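You operate a simulated robot arm through the tools that you are given. There is no shell and no other tool.

You run a simulated robot arm. Do the job below in one go: nothing can be reset, and whatever is moved stays where it is left.

JOB
Cure the doubles on the yellow feeder, finish the batch, switch it off.
Fine: vacuum LOW and air MED as the chart says, then one reset.
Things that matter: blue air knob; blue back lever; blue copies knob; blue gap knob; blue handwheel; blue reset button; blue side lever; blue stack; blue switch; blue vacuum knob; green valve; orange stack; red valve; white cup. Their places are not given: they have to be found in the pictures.

Only the result counts: the job must be done as asked and must still hold three seconds after the hand-in. Knocking over, shifting, dropping, spilling or breaking anything else fails it.

ROBOT AND FRAMES
A 6-joint arm with a two-finger parallel gripper, fixed in place. Base frame: the origin is at the foot of the arm, x ahead of it, y to its left, z up; the work surface is at about z = 0.93. Units: m, rad, N and s.
With the tool pointing down near the work surface it reaches from about 0.58 to 0.94 m from the base axis. Its first joint turns from -2.601 to 2.601 rad. Payload 3.43 kg.
The tool frame sits at the grasp point between the pads (the TCP): z along the fingers, y along the line on which they close. The tips reach 0.034 m beyond it. Largest opening 0.128 m; finger width 0.024, thickness 0.012; the body of the gripper, 0.048 by 0.13 m, starts 0.096 m behind the TCP.
Orientation is that of the tool frame in the base frame, as a unit quaternion [x, y, z, w]. With the fingers straight down and closing along the base's y, the tool's x points along the base's -x, its y along +y and its z along -z.

CONTROLS
- The arm moves only by the tool servo_tool. Its argument "moves" is a list that holds one entry, the list of rows, each a list of 7 numbers: the opening in per cent of the stroke, from 0 (shut) to 100 (fully open), then the shift along the base's x, y, z in m, then the turn, a rotation vector about the base's x, y, z in degrees. In form: [[[fingers, x, y, z, rx, ry, rz], ...]]. A call has 1 to 20 rows; each row is the pose to reach, as a shift and turn from the pose commanded when the call began. A row lasts 0.2 s, in which the tool goes at most 0.05 m and 0.15 rad; a call with a longer step from one row to the next is refused whole, and so is a gripper value outside its range. Where a pose cannot be reached the arm comes as near as it can. A force on the tool above 40 N (or 10 N above the force at the start of the call, whichever is more), or a blocked arm, ends the call early, and 0.2 s more pass. Each finger travels about 0.108 m/s and halts on what it meets, pressing with about 27 N; the grip force reading is that of the motor and also rises with nothing between the fingers. The clock runs only during rows and for 0.2 s after the last one: add rows that repeat a pose to give the fingers time. It gives the time, the measured TCP pose, the force on the tool (base axes), the opening and the grip force at its end, in the units of the frame above (readings bear some noise), with the torque about the TCP (base axes, N m) and any sound that the robot's microphone picked up.
- Cameras (640 x 400 px; columns grow to the right, rows downward): "scene" is fixed at [0.3995, 0.5006, 1.6877]; the picture's right is [-1.00, 0.01, 0.00], its down [0.00, 0.59, -0.81] and it looks along [-0.00, -0.81, -0.59] (base axes); focal length 344 px, centre (320, 200). "wrist" rides on the gripper at [0.076, -0.011, -0.16] in the tool frame; the picture's right is [0.15, 0.99, 0.00], its down [-0.88, 0.13, -0.46] and it looks along [-0.45, 0.07, 0.89] (tool axes); focal length 234 px, centre (320, 200).
- get_image(camera): a new picture of that camera. The clock stands still meanwhile.
- raise_lower(by): slides the trunk up (or, below 0, down) by that many m; the arm rides with it, the base frame stays. It gives what a move gives, with no picture.
- point_at(camera, pixels): for up to 12 pixels [column, row] of the newest picture of that camera ("zoom" is the newest enlarged one), the place [x, y, z] in the base frame of the surface seen there, good to about 0.003 m. The clock stands still meanwhile.
- inspect(camera, box): a new picture of the part [left, top, right, bottom] of that camera's present view, enlarged. The clock stands still meanwhile.
- sign_off(): hands the job in; it is judged then, once.

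Unless the task says otherwise, let go and move clear before handing in.

The tools are called after ">>>" as a command line: name --argument value ..., lists and objects as JSON in quotes. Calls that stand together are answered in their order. servo_tool: Moves the arm, as the interface text tells. Its arguments: {"type":"object","properties":{"moves":{"type":"array"}},"required":["moves"]} The other tools are called the same way: raise_lower (by) slides the trunk up or down; get_image (camera) takes a picture; point_at (camera, pixels) gives the place of the surface under pixels of a picture; inspect (camera, box) takes an enlarged picture of a part of a camera's view; sign_off () hands the job in.

At the start:

```text
clock: 0.0
position: [0.249, -0.6388, 1.1806]
ee_rot: [-0.001, 1.0, 0.0, 0.0]
contact_force: [0.5, -0.5, 0.3]
torque: [-0.03, 0.02, -0.02]
grip_width: 0.1282
gripper_force: 0.0
trunk travel left (down, up): [-0.675, 0.035]
```

scene: 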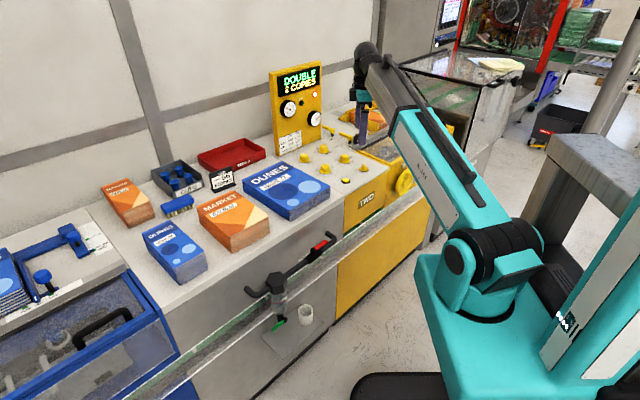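
wrist: 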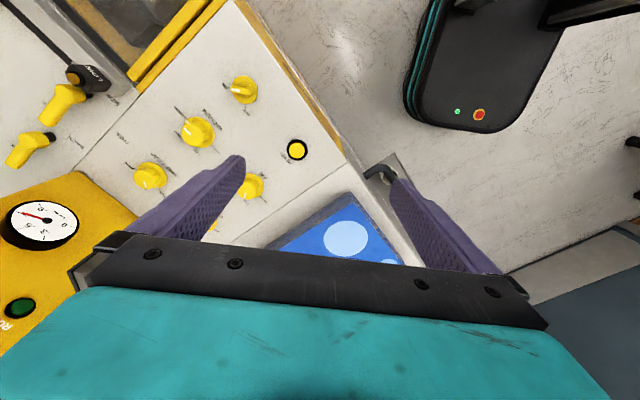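

The scene shows a yellow feeder "TWO" with display "DOUBLE 8 COPIES" near (300,85), and a blue machine at left. I'll zoom in to read the panel, chart and knobs.

>>> inspect --camera "scene" --box '[260, 50, 420, 150]'

>>> inspect --camera "scene" --box '[260, 120, 420, 220]'

>>> inspect --camera "wrist" --box '[0, 40, 320, 240]'

>>> inspect --camera "scene" --box '[0, 200, 200, 400]'

>>> inspect --camera "scene" --box '[90, 130, 340, 290]'

```text
4.00 times, centred on (340, 100) of scene
```

zoom: 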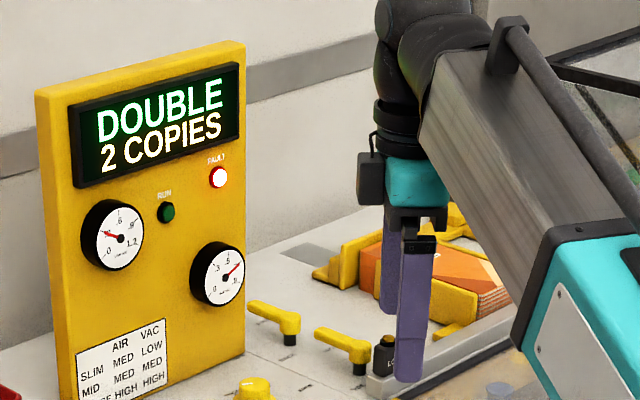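

```text
4.00 times, centred on (340, 170) of scene
```

zoom: 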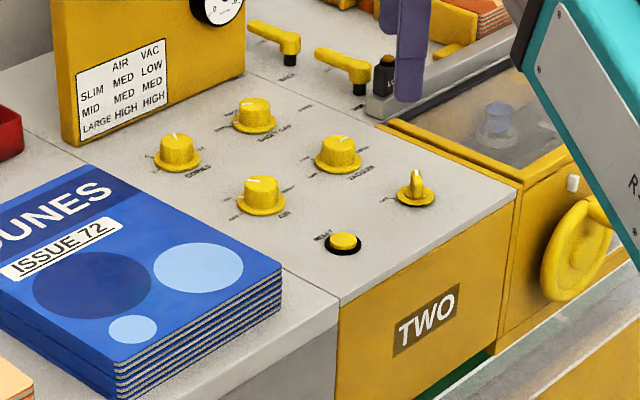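

```text
2.00 times, centred on (160, 140) of wrist
```

zoom: 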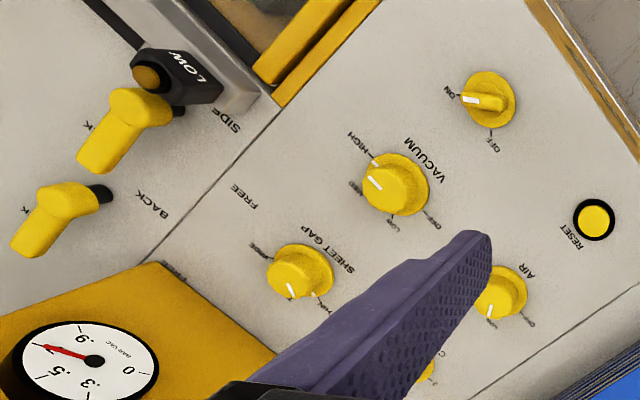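

```text
2.00 times, centred on (100, 300) of scene
```

zoom: 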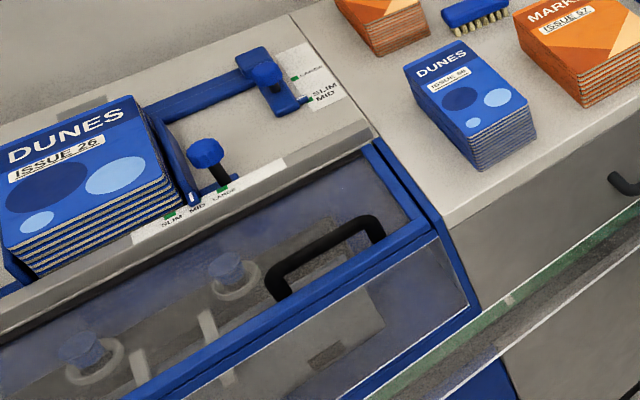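

```text
2.50 times, centred on (215, 210) of scene
```

zoom: 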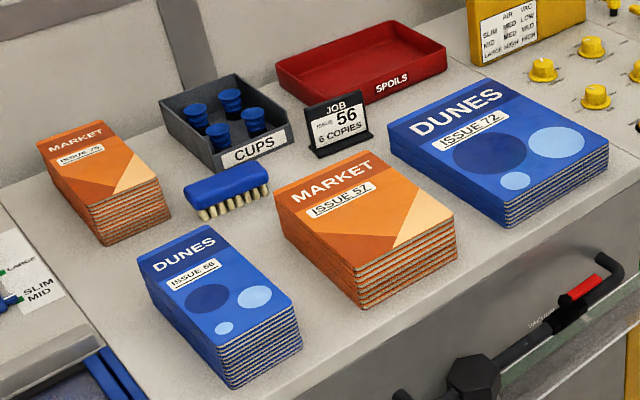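

The chart reads SLIM: air MED, vac LOW; MID: MED/MED; LARGE: HIGH/HIGH, and the display shows "DOUBLE / 2 COPIES" with the FAULT lamp lit. I'll take the places of the knobs and other objects.

>>> get_image --camera "scene"

>>> get_image --camera "wrist"

>>> point_at --camera "scene" --pixels '[[304, 156], [323, 147], [344, 156], [325, 166], [364, 164], [346, 180], [405, 180], [270, 295], [325, 243], [305, 315], [80, 240], [42, 276]]'

>>> point_at --camera "wrist" --pixels '[[243, 88], [197, 130], [150, 175], [252, 186], [297, 149], [20, 155], [60, 105], [88, 77], [100, 70], [40, 222], [20, 308], [345, 240]]'

>>> inspect --camera "scene" --box '[230, 220, 390, 360]'

>>> inspect --camera "scene" --box '[340, 60, 520, 220]'

```text
taken
```

scene: 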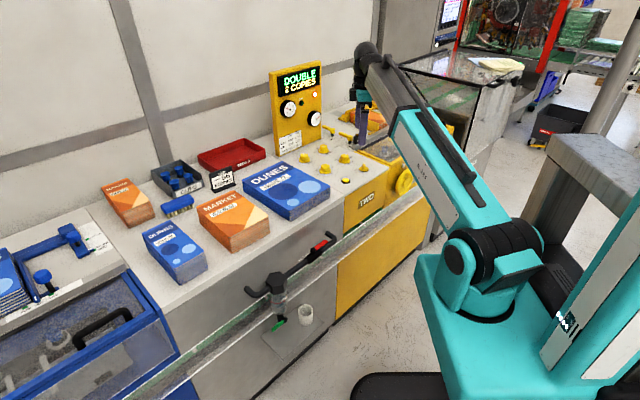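

```text
taken
```

wrist: 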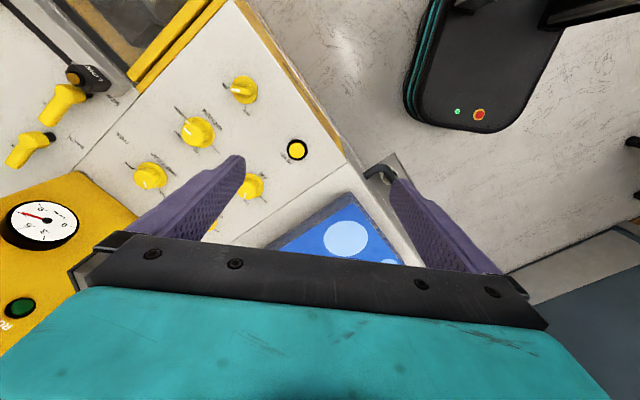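

```text
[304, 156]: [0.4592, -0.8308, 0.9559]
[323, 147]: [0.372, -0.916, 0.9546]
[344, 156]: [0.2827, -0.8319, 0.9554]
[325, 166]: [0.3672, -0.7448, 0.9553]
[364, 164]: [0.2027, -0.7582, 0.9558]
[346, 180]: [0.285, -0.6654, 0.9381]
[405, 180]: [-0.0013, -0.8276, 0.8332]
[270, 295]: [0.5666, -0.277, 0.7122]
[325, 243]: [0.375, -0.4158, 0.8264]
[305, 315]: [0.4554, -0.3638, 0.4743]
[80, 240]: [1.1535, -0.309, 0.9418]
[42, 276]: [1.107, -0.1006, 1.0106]
```

```text
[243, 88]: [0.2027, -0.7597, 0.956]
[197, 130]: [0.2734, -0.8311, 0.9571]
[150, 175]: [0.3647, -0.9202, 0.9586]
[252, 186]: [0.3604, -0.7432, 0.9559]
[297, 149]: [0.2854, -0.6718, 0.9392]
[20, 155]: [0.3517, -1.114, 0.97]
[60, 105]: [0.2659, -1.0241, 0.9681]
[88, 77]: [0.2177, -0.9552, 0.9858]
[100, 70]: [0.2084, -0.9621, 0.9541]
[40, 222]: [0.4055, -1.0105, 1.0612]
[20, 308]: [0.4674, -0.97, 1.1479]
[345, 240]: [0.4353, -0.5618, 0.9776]
```

```text
2.86 times, centred on (310, 290) of scene
```

zoom: 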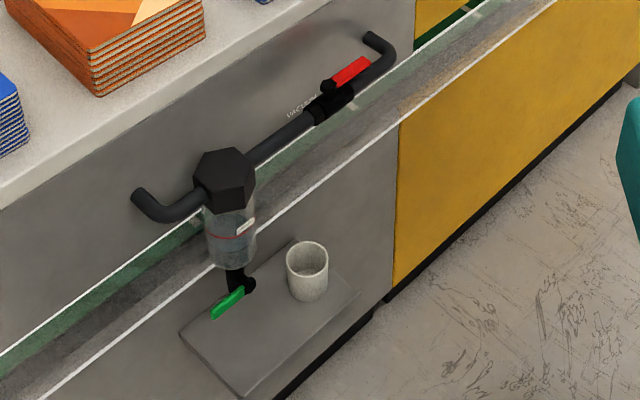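

```text
2.50 times, centred on (430, 140) of scene
```

zoom: 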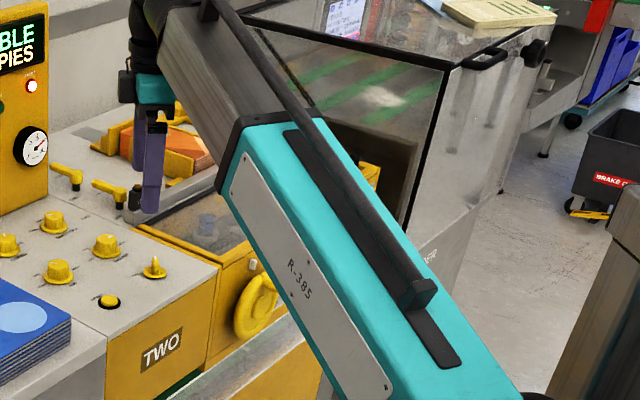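

The fault and knobs are located; the display text is ambiguous at low resolution, so I zoom further on the display, gauges and knob pointers.

>>> inspect --camera "scene" --box '[270, 60, 330, 100]'

>>> inspect --camera "scene" --box '[274, 92, 334, 130]'

>>> inspect --camera "wrist" --box '[110, 60, 330, 200]'

>>> inspect --camera "scene" --box '[285, 135, 385, 195]'

>>> inspect --camera "scene" --box '[205, 165, 245, 195]'

>>> inspect --camera "scene" --box '[320, 90, 420, 160]'

```text
10.00 times, centred on (300, 80) of scene
```

zoom: 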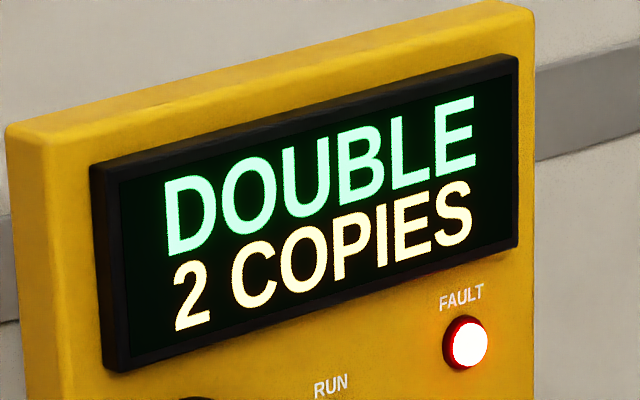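

```text
10.53 times, centred on (304, 111) of scene
```

zoom: 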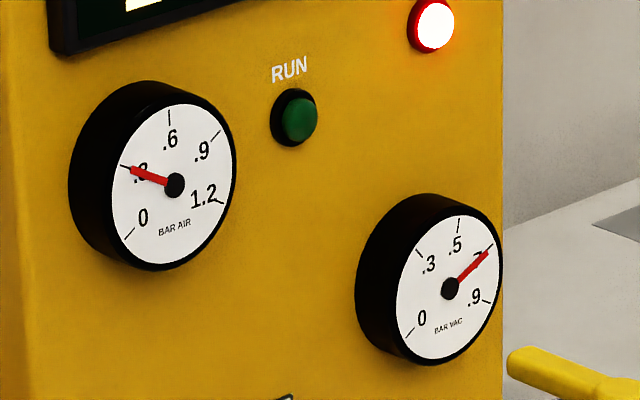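

```text
2.86 times, centred on (220, 130) of wrist
```

zoom: 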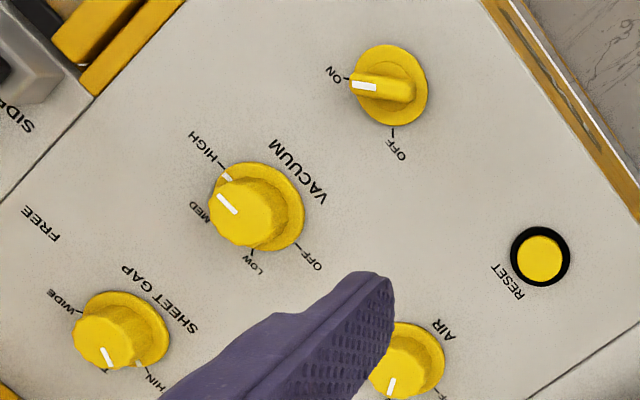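

```text
6.40 times, centred on (335, 165) of scene
```

zoom: 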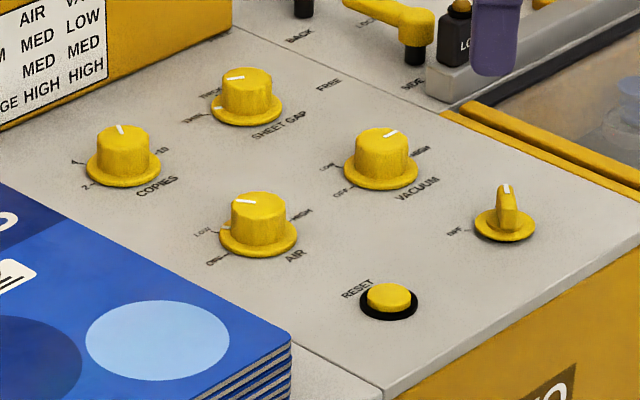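

```text
13.33 times, centred on (225, 180) of scene
```

zoom: 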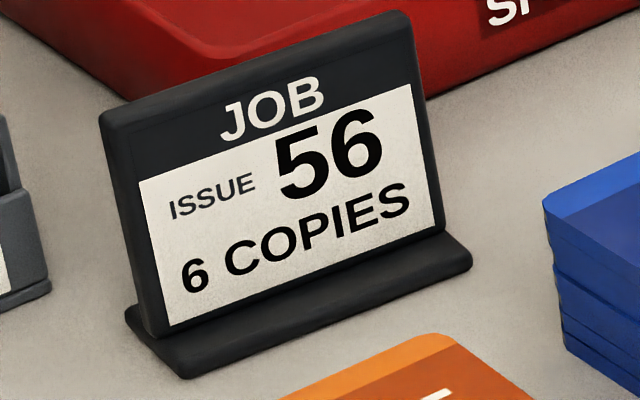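

```text
5.71 times, centred on (370, 125) of scene
```

zoom: 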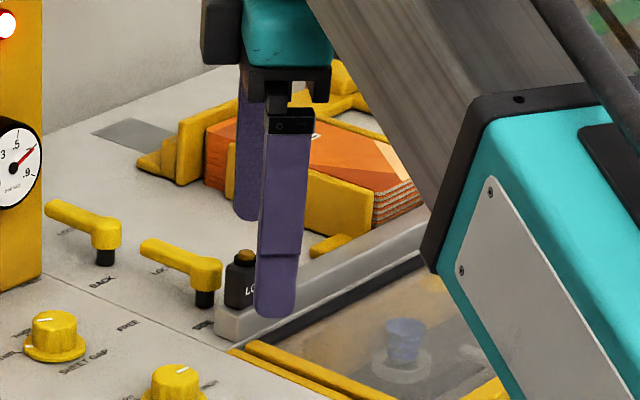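

Vacuum points at HIGH (gauge .7), air at LOW (gauge .3), switch ON, and the job card says Issue 56, 6 copies. I'll shift the arm toward -x to view the yellow feeder's stack and the dial labels.

>>> servo_tool --moves '[[[100, -0.04, -0.01, 0.01, 0, 0, 0], [100, -0.08, -0.02, 0.02, 0, 0, 0], [100, -0.12, -0.03, 0.02, 0, 0, 0], [100, -0.16, -0.04, 0.02, 0, 0, 0], [100, -0.2, -0.05, 0.02, 0, 0, 0], [100, -0.2, -0.05, 0.02, 0, 0, 0]]]'

>>> get_image --camera "wrist"

>>> get_image --camera "scene"

```text
clock: 1.4
position: [0.0485, -0.6882, 1.2]
ee_rot: [0.001, 1.0, -0.001, 0.0]
contact_force: [-0.5, 0.4, 0.7]
torque: [0.02, -0.03, -0.02]
grip_width: 0.1279
gripper_force: 0.1
trunk travel left (down, up): [-0.675, 0.035]
```

```text
taken
```

wrist: 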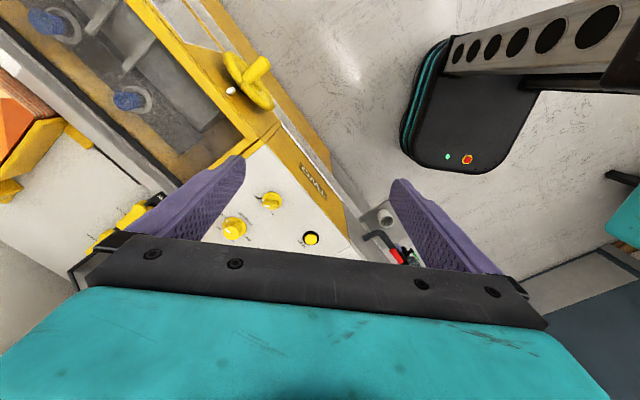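

```text
taken
```

scene: 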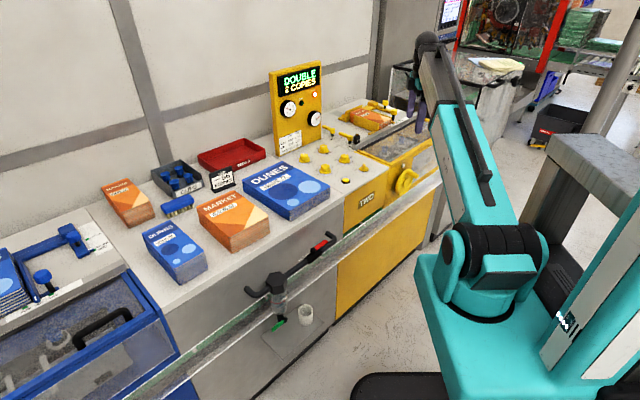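

>>> inspect --camera "scene" --box '[320, 90, 440, 165]'

>>> inspect --camera "scene" --box '[335, 98, 405, 142]'

>>> inspect --camera "scene" --box '[350, 140, 450, 205]'

>>> inspect --camera "wrist" --box '[0, 0, 200, 260]'

>>> inspect --camera "wrist" --box '[200, 160, 360, 260]'

```text
5.33 times, centred on (380, 128) of scene
```

zoom: 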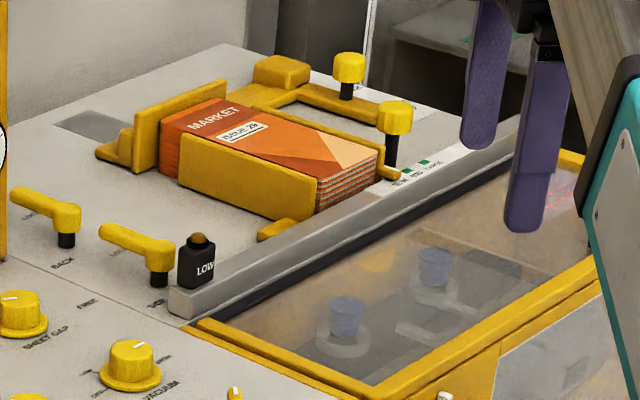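

```text
9.09 times, centred on (370, 120) of scene
```

zoom: 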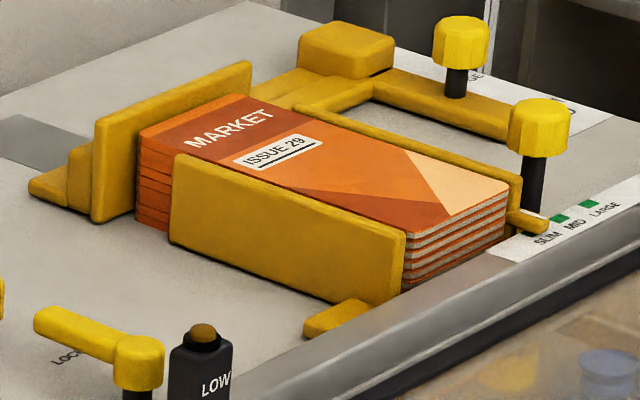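

```text
6.15 times, centred on (400, 172) of scene
```

zoom: 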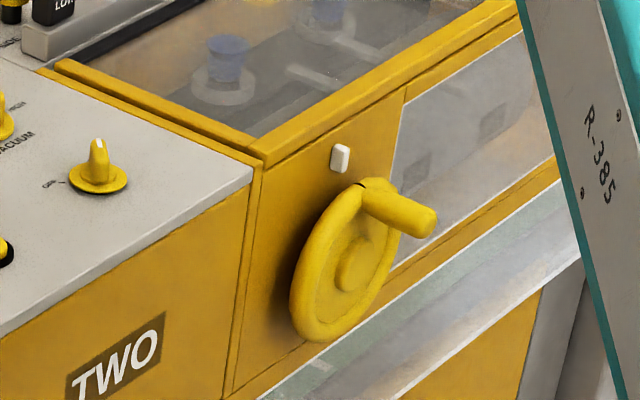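

```text
1.54 times, centred on (100, 130) of wrist
```

zoom: 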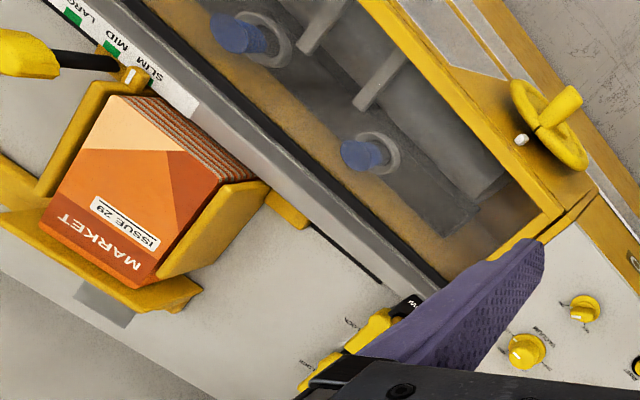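

```text
4.00 times, centred on (280, 210) of wrist
```

zoom: 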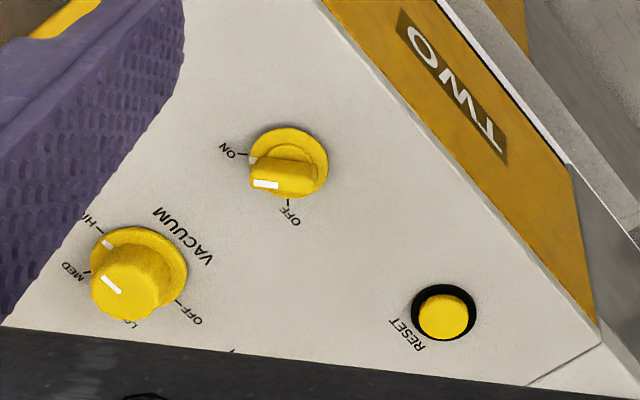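

The yellow stack (Market Issue 29) sits at the SLIM marks, so LOW vacuum / MED air matches the chart. I move back over the panel to see all the knobs' ticks.

>>> servo_tool --moves '[[[100, 0.04, 0.01, 0, 0, 0, 0], [100, 0.08, 0.02, 0, 0, 0, 0], [100, 0.12, 0.03, 0, 0, 0, 0], [100, 0.16, 0.03, 0, 0, 0, 0], [100, 0.2, 0.03, 0, 0, 0, 0], [100, 0.24, 0.03, 0, 0, 0, 0], [100, 0.28, 0.03, 0, 0, 0, 0], [100, 0.32, 0.03, 0, 0, 0, 0], [100, 0.32, 0.03, 0, 0, 0, 0]]]'

>>> get_image --camera "wrist"

>>> inspect --camera "wrist" --box '[100, 0, 340, 150]'

```text
clock: 3.4
position: [0.3719, -0.656, 1.199]
ee_rot: [0.0, 1.0, -0.001, 0.001]
contact_force: [0.2, 0.0, -0.3]
torque: [0.01, -0.01, 0.01]
grip_width: 0.1279
gripper_force: 0.1
trunk travel left (down, up): [-0.675, 0.035]
```

```text
taken
```

wrist: 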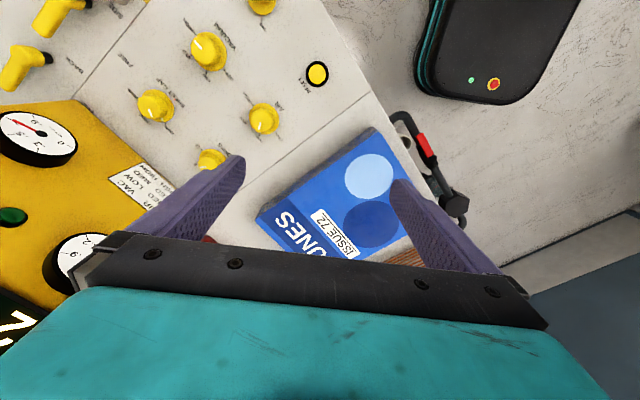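

```text
2.67 times, centred on (220, 75) of wrist
```

zoom: 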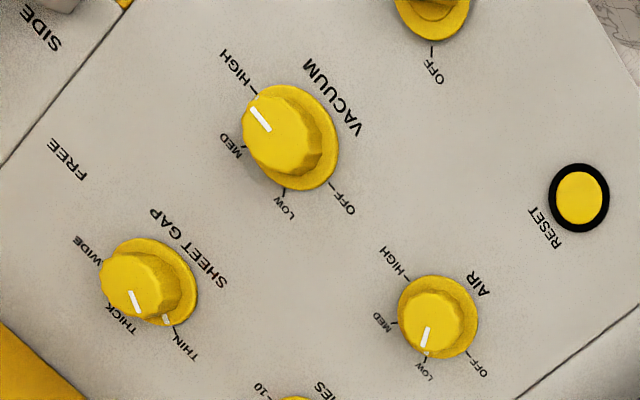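

All ticks for VACUUM and AIR are visible in the zoom; I read their places to get turn angles and knob centres.

>>> point_at --camera "zoom" --pixels '[[255, 93], [243, 151], [286, 190], [333, 184], [282, 127], [290, 175], [332, 135]]'

>>> point_at --camera "zoom" --pixels '[[404, 280], [394, 323], [426, 353], [468, 350], [433, 317], [580, 197], [427, 335], [475, 325]]'

>>> inspect --camera "wrist" --box '[180, 20, 240, 80]'

>>> inspect --camera "wrist" --box '[235, 90, 295, 150]'

>>> inspect --camera "wrist" --box '[180, 120, 260, 190]'

```text
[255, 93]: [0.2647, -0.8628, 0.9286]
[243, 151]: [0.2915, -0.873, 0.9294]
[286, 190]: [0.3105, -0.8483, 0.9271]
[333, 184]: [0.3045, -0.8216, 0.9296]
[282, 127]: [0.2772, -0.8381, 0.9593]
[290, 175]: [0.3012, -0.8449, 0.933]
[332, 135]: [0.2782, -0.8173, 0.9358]
```

```text
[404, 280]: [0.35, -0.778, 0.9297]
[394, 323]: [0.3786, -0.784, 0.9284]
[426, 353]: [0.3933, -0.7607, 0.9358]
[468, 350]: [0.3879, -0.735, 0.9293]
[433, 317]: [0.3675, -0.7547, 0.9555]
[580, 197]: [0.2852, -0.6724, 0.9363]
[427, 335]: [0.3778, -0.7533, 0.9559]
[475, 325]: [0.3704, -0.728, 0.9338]
```

```text
6.67 times, centred on (210, 50) of wrist
```

zoom: 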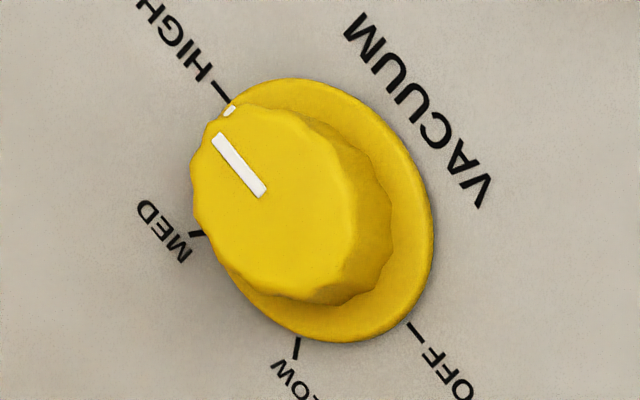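

```text
6.67 times, centred on (265, 120) of wrist
```

zoom: 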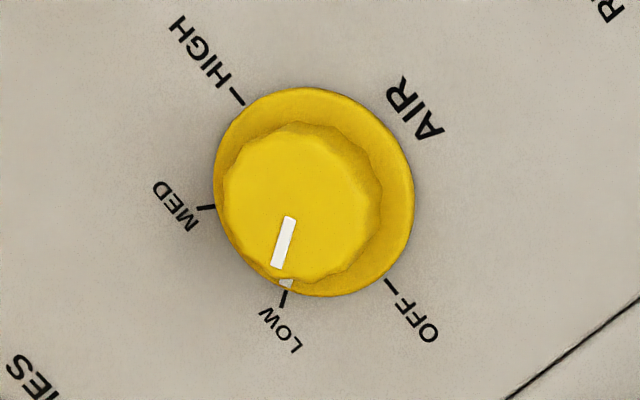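

```text
5.71 times, centred on (220, 155) of wrist
```

zoom: 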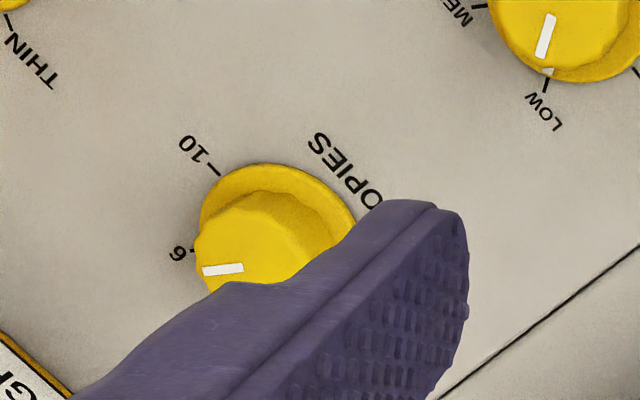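

COPIES is already at 6, the gap is at THIN, and the ticks are about 60° apart: vacuum needs +120° (counter-clockwise from above), air −60°. I move above the vacuum knob (≈0.283, −0.841) with the tool turned −60°, fingers narrowed.

>>> servo_tool --moves '[[[80, -0.011, -0.023, -0.012, 0, 0, -7.5], [70, -0.022, -0.046, -0.025, 0, 0, -15], [60, -0.033, -0.069, -0.037, 0, 0, -22.5], [60, -0.044, -0.092, -0.05, 0, 0, -30], [60, -0.055, -0.115, -0.063, 0, 0, -37.5], [60, -0.066, -0.138, -0.075, 0, 0, -45], [60, -0.077, -0.16, -0.087, 0, 0, -52.5], [60, -0.086, -0.182, -0.1, 0, 0, -60], [60, -0.086, -0.182, -0.12, 0, 0, -60], [60, -0.086, -0.182, -0.12, 0, 0, -60]]]'

>>> get_image --camera "wrist"

>>> get_image --camera "scene"

```text
clock: 5.6
position: [0.2839, -0.8413, 1.0799]
ee_rot: [0.501, 0.865, 0.001, 0.0]
contact_force: [0.1, -0.8, -0.1]
torque: [-0.03, 0.05, 0.03]
grip_width: 0.0766
gripper_force: 0.1
trunk travel left (down, up): [-0.675, 0.035]
```

```text
taken
```

wrist: 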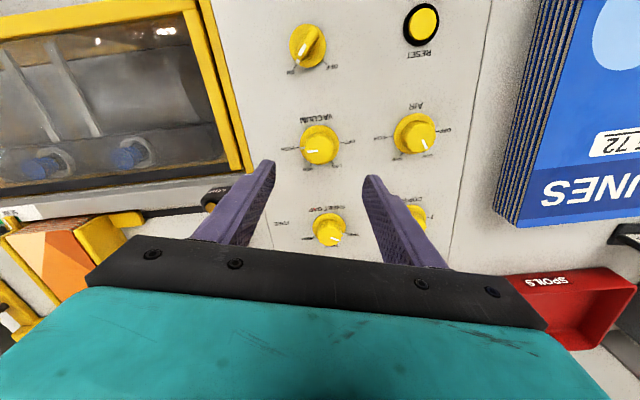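

```text
taken
```

scene: 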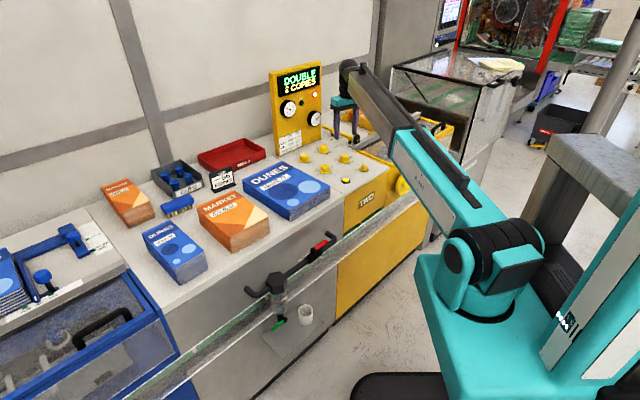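

The gripper is at (0.284, −0.841, 1.08), between the fingers lies the vacuum knob at (318,145). I descend gently to z≈0.975 with the fingers open.

>>> servo_tool --moves '[[[60, 0, 0, -0.03, 0, 0, 0], [60, 0, 0, -0.06, 0, 0, 0], [60, 0, 0, -0.08, 0, 0, 0], [60, 0, 0, -0.095, 0, 0, 0], [60, 0, 0, -0.106, 0, 0, 0], [60, 0, 0, -0.106, 0, 0, 0]]]'

>>> get_image --camera "wrist"

>>> inspect --camera "scene" --box '[300, 90, 420, 190]'

```text
clock: 7.0
position: [0.2854, -0.8397, 0.9722]
ee_rot: [0.5, 0.866, -0.001, 0.0]
contact_force: [-0.5, -0.1, 0.2]
torque: [-0.03, -0.01, -0.03]
grip_width: 0.0768
gripper_force: 0.1
trunk travel left (down, up): [-0.675, 0.035]
```

```text
taken
```

wrist: 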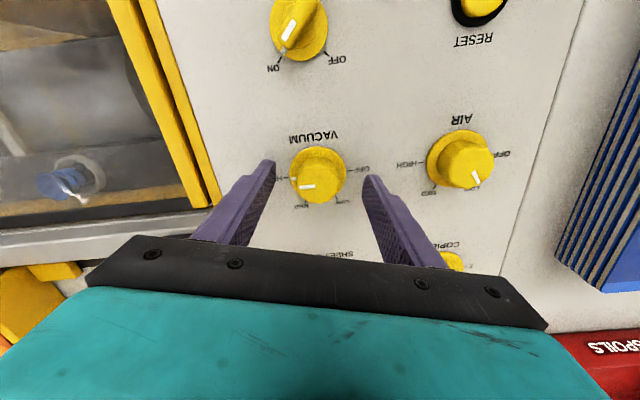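

```text
4.00 times, centred on (360, 140) of scene
```

zoom: 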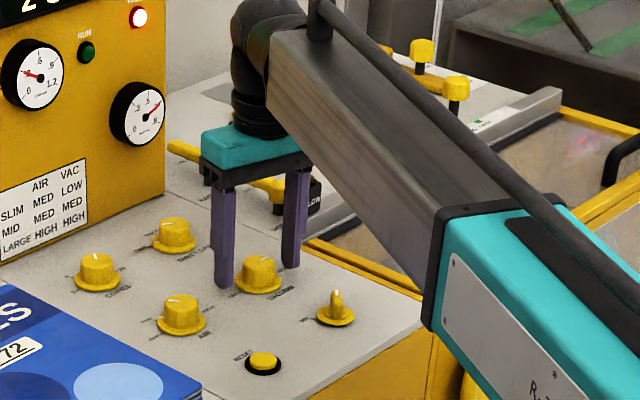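

Readings show (0.285, −0.840, 0.972) with no contact; I zoom on the knob between the fingers at (318,175) to check centring.

>>> inspect --camera "wrist" --box '[240, 130, 400, 230]'

>>> point_at --camera "wrist" --pixels '[[318, 150], [318, 165], [318, 180], [318, 195], [300, 180], [340, 180], [268, 165], [368, 178]]'

```text
4.00 times, centred on (320, 180) of wrist
```

zoom: 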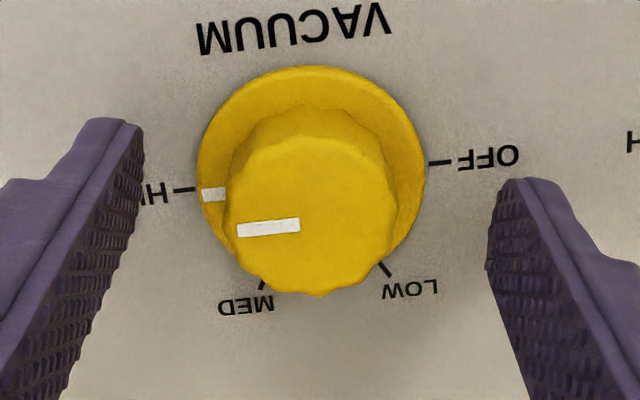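

```text
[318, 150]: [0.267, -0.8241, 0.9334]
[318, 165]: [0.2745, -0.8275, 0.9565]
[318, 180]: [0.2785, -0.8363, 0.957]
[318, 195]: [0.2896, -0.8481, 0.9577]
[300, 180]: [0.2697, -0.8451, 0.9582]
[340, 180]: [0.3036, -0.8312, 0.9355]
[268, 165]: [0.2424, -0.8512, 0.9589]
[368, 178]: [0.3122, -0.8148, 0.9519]
```

The knob top is centred at (318,184), right where the TCP projects. I close on it and check.

>>> servo_tool --moves '[[[40, 0, 0, 0, 0, 0, 0], [10, 0, 0, 0, 0, 0, 0], [10, 0, 0, 0, 0, 0, 0]]]'

>>> inspect --camera "wrist" --box '[240, 130, 400, 230]'

```text
clock: 7.8
position: [0.2824, -0.8405, 0.9743]
ee_rot: [0.5, 0.866, -0.001, 0.0]
contact_force: [-7.3, -4.7, 0.3]
torque: [-0.28, 0.37, 0.13]
grip_width: 0.0357
gripper_force: 44.9
trunk travel left (down, up): [-0.675, 0.035]
```

```text
4.00 times, centred on (320, 180) of wrist
```

zoom: 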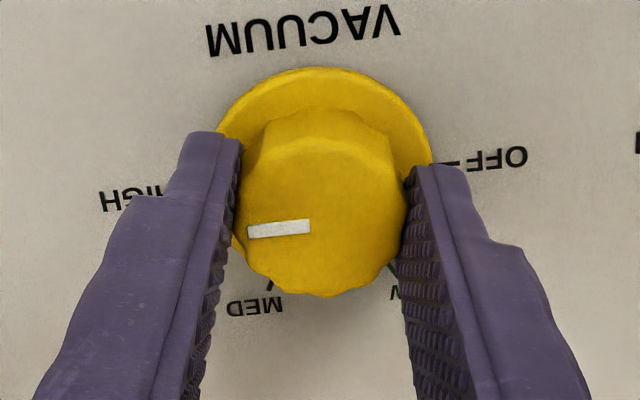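

The knob is gripped (width 0.036, small side force). I rotate it by +56° first and check the slip.

>>> servo_tool --moves '[[[10, -0.001, -0.0006, 0, 0, 0, 0], [10, -0.001, -0.0006, 0, 0, 0, 8], [10, -0.001, -0.0006, 0, 0, 0, 16], [10, -0.001, -0.0006, 0, 0, 0, 24], [10, -0.001, -0.0006, 0, 0, 0, 32], [10, -0.001, -0.0006, 0, 0, 0, 40], [10, -0.001, -0.0006, 0, 0, 0, 48], [10, -0.001, -0.0006, 0, 0, 0, 56], [10, -0.001, -0.0006, 0, 0, 0, 56]]]'

>>> inspect --camera "wrist" --box '[240, 130, 400, 230]'

>>> get_image --camera "scene"

```text
clock: 9.8
position: [0.2819, -0.8413, 0.9726]
ee_rot: [0.034, 0.999, 0.0, 0.001]
contact_force: [-1.3, -14.9, 0.1]
torque: [-0.38, 0.55, 0.05]
grip_width: 0.0356
gripper_force: 45.4
trunk travel left (down, up): [-0.675, 0.035]
```

```text
4.00 times, centred on (320, 180) of wrist
```

zoom: 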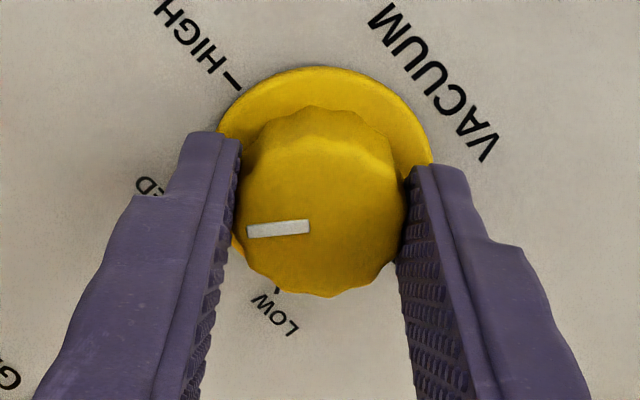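

```text
taken
```

scene: 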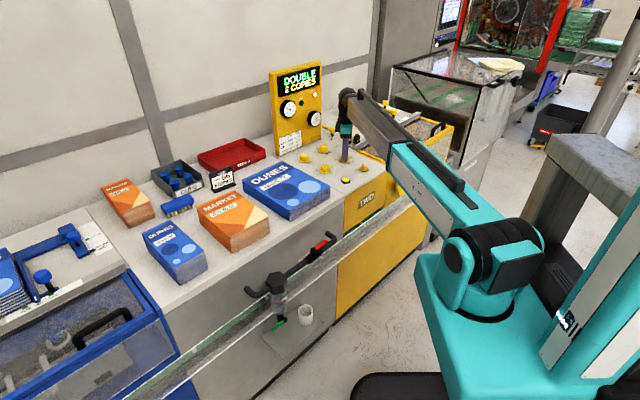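

The knob followed without slip (pointer now near MED); side force of −15 N suggests a 1–2 mm offset in y. I rotate the remaining ~64°.

>>> servo_tool --moves '[[[10, 0, -0.0015, 0, 0, 0, 0], [10, 0, -0.0015, 0, 0, 0, 8], [10, 0, -0.0015, 0, 0, 0, 16], [10, 0, -0.0015, 0, 0, 0, 24], [10, 0, -0.0015, 0, 0, 0, 32], [10, 0, -0.0015, 0, 0, 0, 40], [10, 0, -0.0015, 0, 0, 0, 48], [10, 0, -0.0015, 0, 0, 0, 56], [10, 0, -0.0015, 0, 0, 0, 64], [10, 0, -0.0015, 0, 0, 0, 64]]]'

>>> inspect --camera "wrist" --box '[240, 130, 400, 230]'

>>> inspect --camera "scene" --box '[260, 60, 380, 180]'

```text
clock: 12.0
position: [0.2832, -0.8418, 0.9731]
ee_rot: [-0.501, 0.865, 0.001, 0.0]
contact_force: [-3.5, 4.0, -10.3]
torque: [-0.98, 0.08, 0.0]
grip_width: 0.0354
gripper_force: 45.4
trunk travel left (down, up): [-0.675, 0.035]
```

```text
4.00 times, centred on (320, 180) of wrist
```

zoom: 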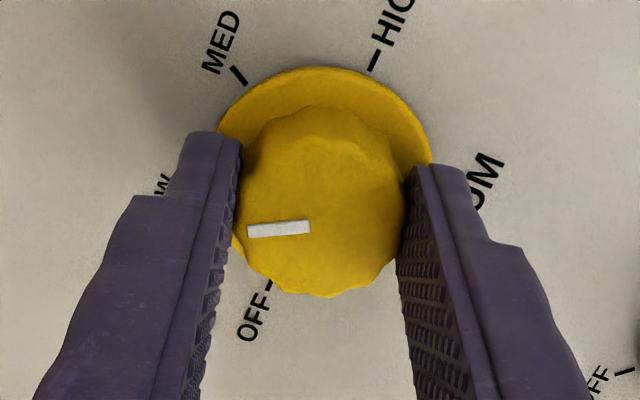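

```text
3.33 times, centred on (320, 120) of scene
```

zoom: 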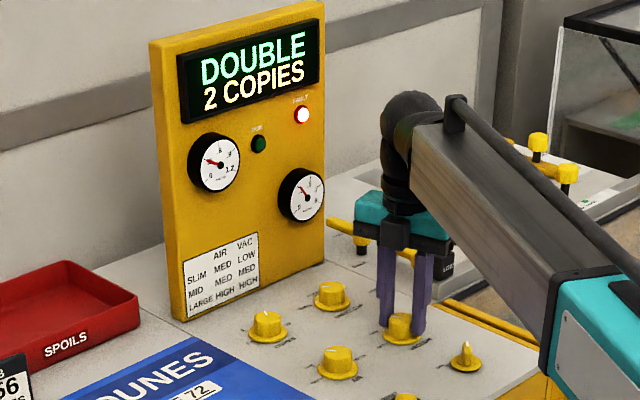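

The vacuum pointer now lies on the LOW side between MED and OFF; I check the gauge and release.

>>> servo_tool --moves '[[[40, 0, 0, 0, 0, 0, 0], [60, 0, 0, 0, 0, 0, 0], [60, 0, 0, 0, 0, 0, 0], [60, 0, 0, 0.03, 0, 0, 0], [60, 0, 0, 0.06, 0, 0, 0], [60, 0, 0, 0.09, 0, 0, 0], [60, 0, 0, 0.09, 0, 0, 0]]]'

>>> inspect --camera "scene" --box '[274, 92, 334, 130]'

>>> get_image --camera "wrist"

>>> inspect --camera "wrist" --box '[240, 100, 400, 200]'

```text
clock: 13.6
position: [0.2839, -0.8407, 1.0648]
ee_rot: [-0.5, 0.866, 0.0, 0.0]
contact_force: [-0.2, 0.5, -1.1]
torque: [0.02, -0.01, -0.01]
grip_width: 0.0767
gripper_force: 0.0
trunk travel left (down, up): [-0.675, 0.035]
```

```text
10.53 times, centred on (304, 111) of scene
```

zoom: 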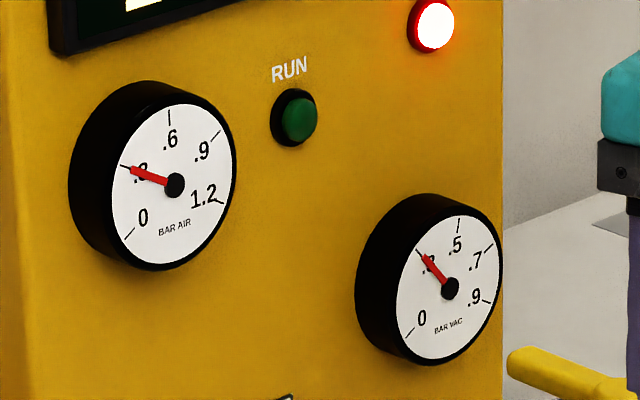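

```text
taken
```

wrist: 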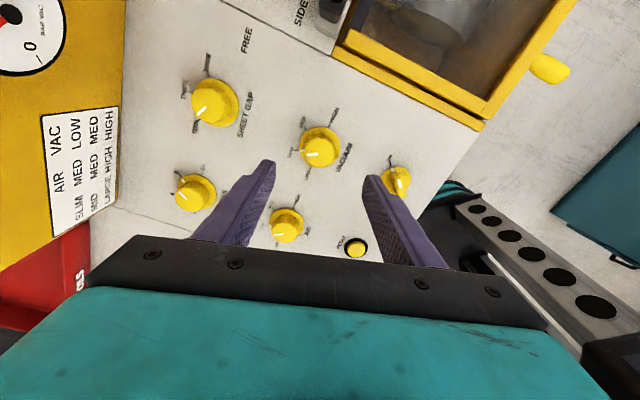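

```text
4.00 times, centred on (320, 150) of wrist
```

zoom: 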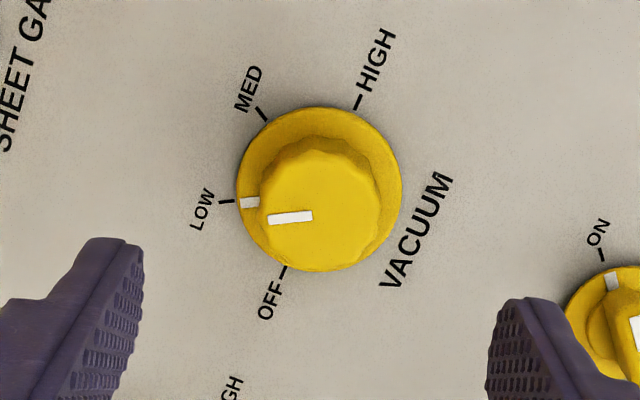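

Vacuum is at LOW with the gauge at .3. Next I move over the air knob (≈0.3685, −0.7555), keeping the tool turn at +60°, and check centring.

>>> servo_tool --moves '[[[60, 0.029, 0.029, 0, 0, 0, 0], [60, 0.058, 0.058, 0, 0, 0, 0], [60, 0.0865, 0.0875, 0, 0, 0, 0], [60, 0.0865, 0.0875, -0.03, 0, 0, 0], [60, 0.0865, 0.0875, -0.06, 0, 0, 0], [60, 0.0865, 0.0875, -0.08, 0, 0, 0], [60, 0.0865, 0.0875, -0.0905, 0, 0, 0], [60, 0.0865, 0.0875, -0.0905, 0, 0, 0]]]'

>>> inspect --camera "wrist" --box '[240, 130, 400, 230]'

```text
clock: 15.4
position: [0.3691, -0.754, 0.9721]
ee_rot: [-0.501, 0.866, 0.0, 0.0]
contact_force: [0.0, -0.1, -0.1]
torque: [0.01, 0.0, -0.01]
grip_width: 0.0769
gripper_force: 0.1
trunk travel left (down, up): [-0.675, 0.035]
```

```text
4.00 times, centred on (320, 180) of wrist
```

zoom: 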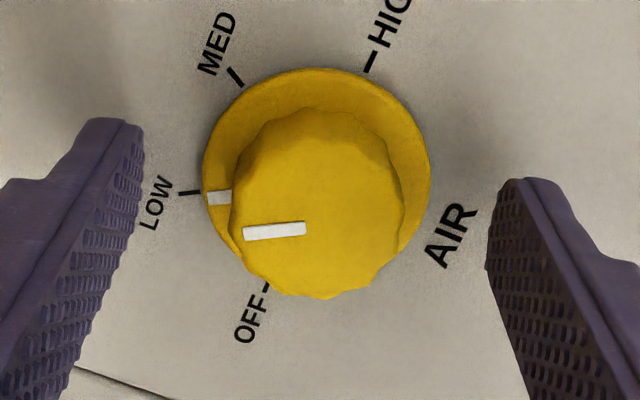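

The air knob is centred between the pads (zoom (317,217)) with pointer at LOW. I grip and turn it −60°.

>>> servo_tool --moves '[[[40, 0, 0, 0, 0, 0, 0], [10, 0, 0, 0, 0, 0, 0], [10, 0, 0, 0, 0, 0, 0], [10, 0, 0, 0, 0, 0, -7.5], [10, 0, 0, 0, 0, 0, -15], [10, 0, 0, 0, 0, 0, -22.5], [10, 0, 0, 0, 0, 0, -30], [10, 0, 0, 0, 0, 0, -37.5], [10, 0, 0, 0, 0, 0, -45], [10, 0, 0, 0, 0, 0, -52.5], [10, 0, 0, 0, 0, 0, -60], [10, 0, 0, 0, 0, 0, -60]]]'

>>> inspect --camera "wrist" --box '[240, 130, 400, 230]'

>>> inspect --camera "scene" --box '[264, 62, 344, 130]'

```text
clock: 18.0
position: [0.3686, -0.7553, 0.9728]
ee_rot: [0.001, 1.0, 0.002, 0.0]
contact_force: [-6.8, 2.1, -14.0]
torque: [-0.21, -0.22, 0.01]
grip_width: 0.0352
gripper_force: 45.2
trunk travel left (down, up): [-0.675, 0.035]
```

```text
4.00 times, centred on (320, 180) of wrist
```

zoom: 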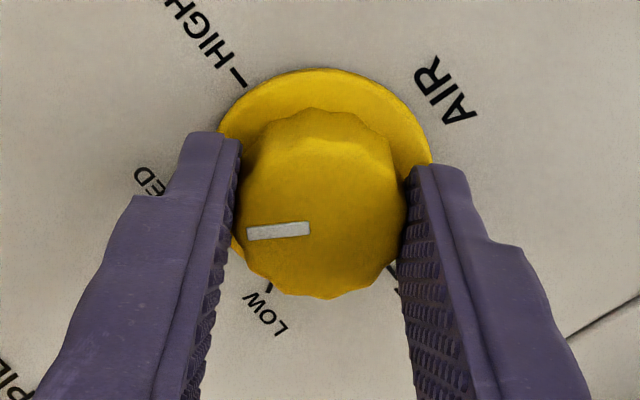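

```text
5.88 times, centred on (304, 96) of scene
```

zoom: 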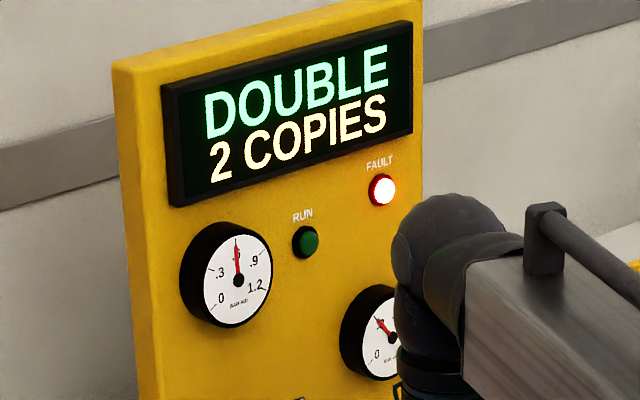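

Air gauge reads .6 (MED), vacuum .3. I release and rise.

>>> servo_tool --moves '[[[40, 0, 0, 0, 0, 0, 0], [60, 0, 0, 0, 0, 0, 0], [60, 0, 0, 0, 0, 0, 0], [60, 0, 0, 0.03, 0, 0, 0], [60, 0, 0, 0.06, 0, 0, 0], [60, 0, 0, 0.09, 0, 0, 0], [60, 0, 0, 0.12, 0, 0, 0], [60, 0, 0, 0.12, 0, 0, 0]]]'

>>> get_image --camera "wrist"

>>> inspect --camera "wrist" --box '[140, 20, 380, 170]'

>>> inspect --camera "scene" --box '[264, 62, 344, 130]'

>>> inspect --camera "scene" --box '[320, 100, 440, 175]'

```text
clock: 19.8
position: [0.3685, -0.7539, 1.0935]
ee_rot: [0.0, 1.0, 0.0, 0.001]
contact_force: [0.2, -0.3, 0.9]
torque: [-0.01, 0.01, 0.0]
grip_width: 0.0768
gripper_force: 0.1
trunk travel left (down, up): [-0.675, 0.035]
```

```text
taken
```

wrist: 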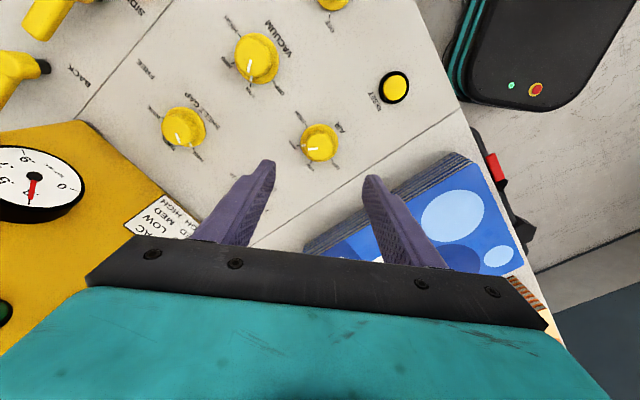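

```text
2.67 times, centred on (260, 95) of wrist
```

zoom: 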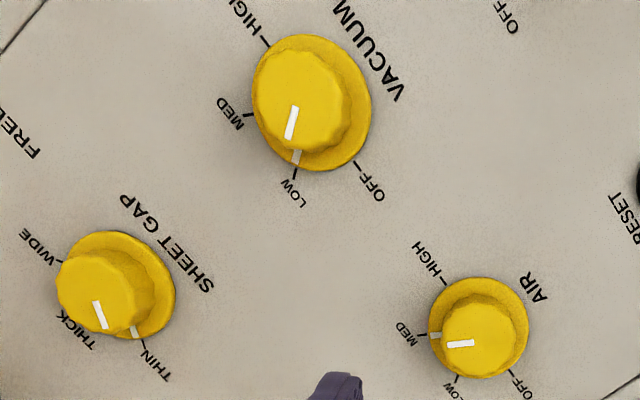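

```text
5.88 times, centred on (304, 96) of scene
```

zoom: 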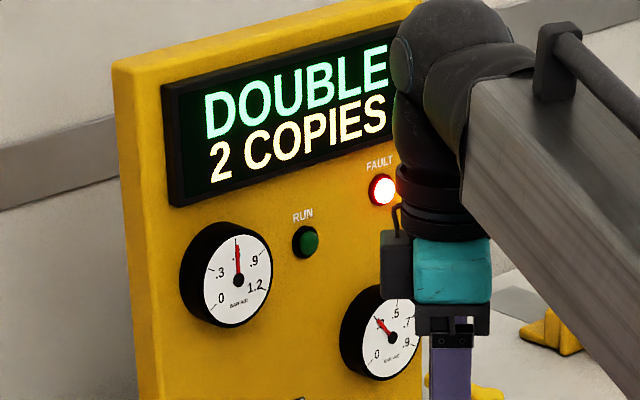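

```text
5.33 times, centred on (380, 138) of scene
```

zoom: 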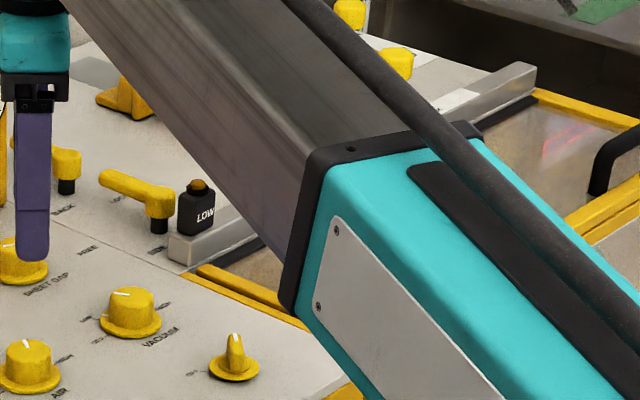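

Both knobs read right: VACUUM LOW, AIR MED. I close the fingers and hover above the RESET button (≈0.2855, −0.673).

>>> servo_tool --moves '[[[30, -0.03, 0.03, 0, 0, 0, 0], [0, -0.06, 0.06, 0, 0, 0, 0], [0, -0.083, 0.0825, 0, 0, 0, 0], [0, -0.083, 0.0825, -0.04, 0, 0, 0], [0, -0.083, 0.0825, -0.08, 0, 0, 0], [0, -0.083, 0.0825, -0.1, 0, 0, 0], [0, -0.083, 0.0825, -0.1, 0, 0, 0]]]'

>>> get_image --camera "wrist"

>>> inspect --camera "wrist" --box '[240, 130, 400, 230]'

>>> inspect --camera "scene" --box '[300, 130, 400, 200]'

```text
clock: 21.4
position: [0.287, -0.672, 0.9939]
ee_rot: [0.001, 1.0, 0.0, 0.0]
contact_force: [-0.6, 0.0, 0.2]
torque: [0.01, -0.02, -0.02]
grip_width: 0.0
gripper_force: 27.2
trunk travel left (down, up): [-0.675, 0.035]
```

```text
taken
```

wrist: 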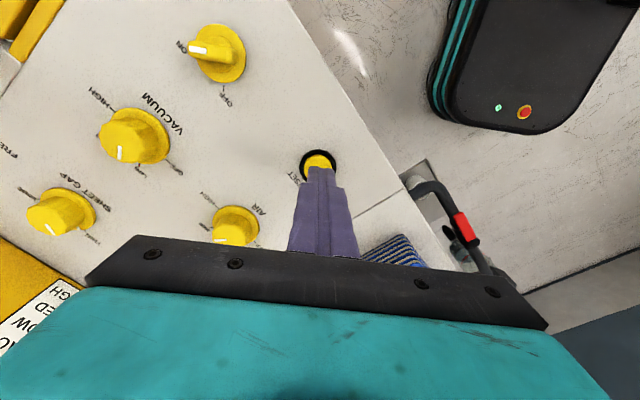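

```text
4.00 times, centred on (320, 180) of wrist
```

zoom: 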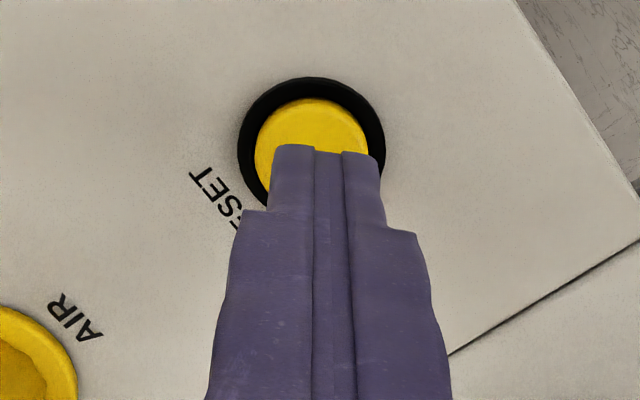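

```text
5.71 times, centred on (350, 165) of scene
```

zoom: 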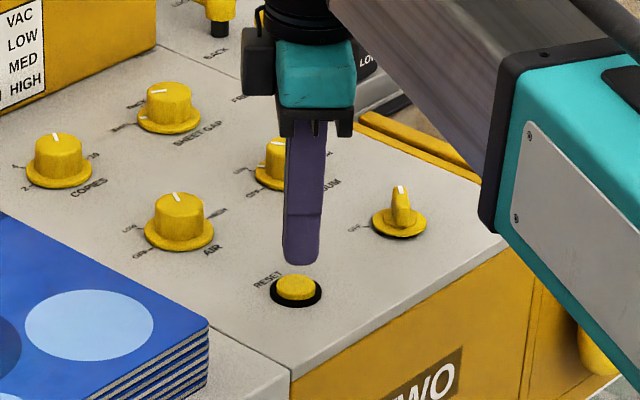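

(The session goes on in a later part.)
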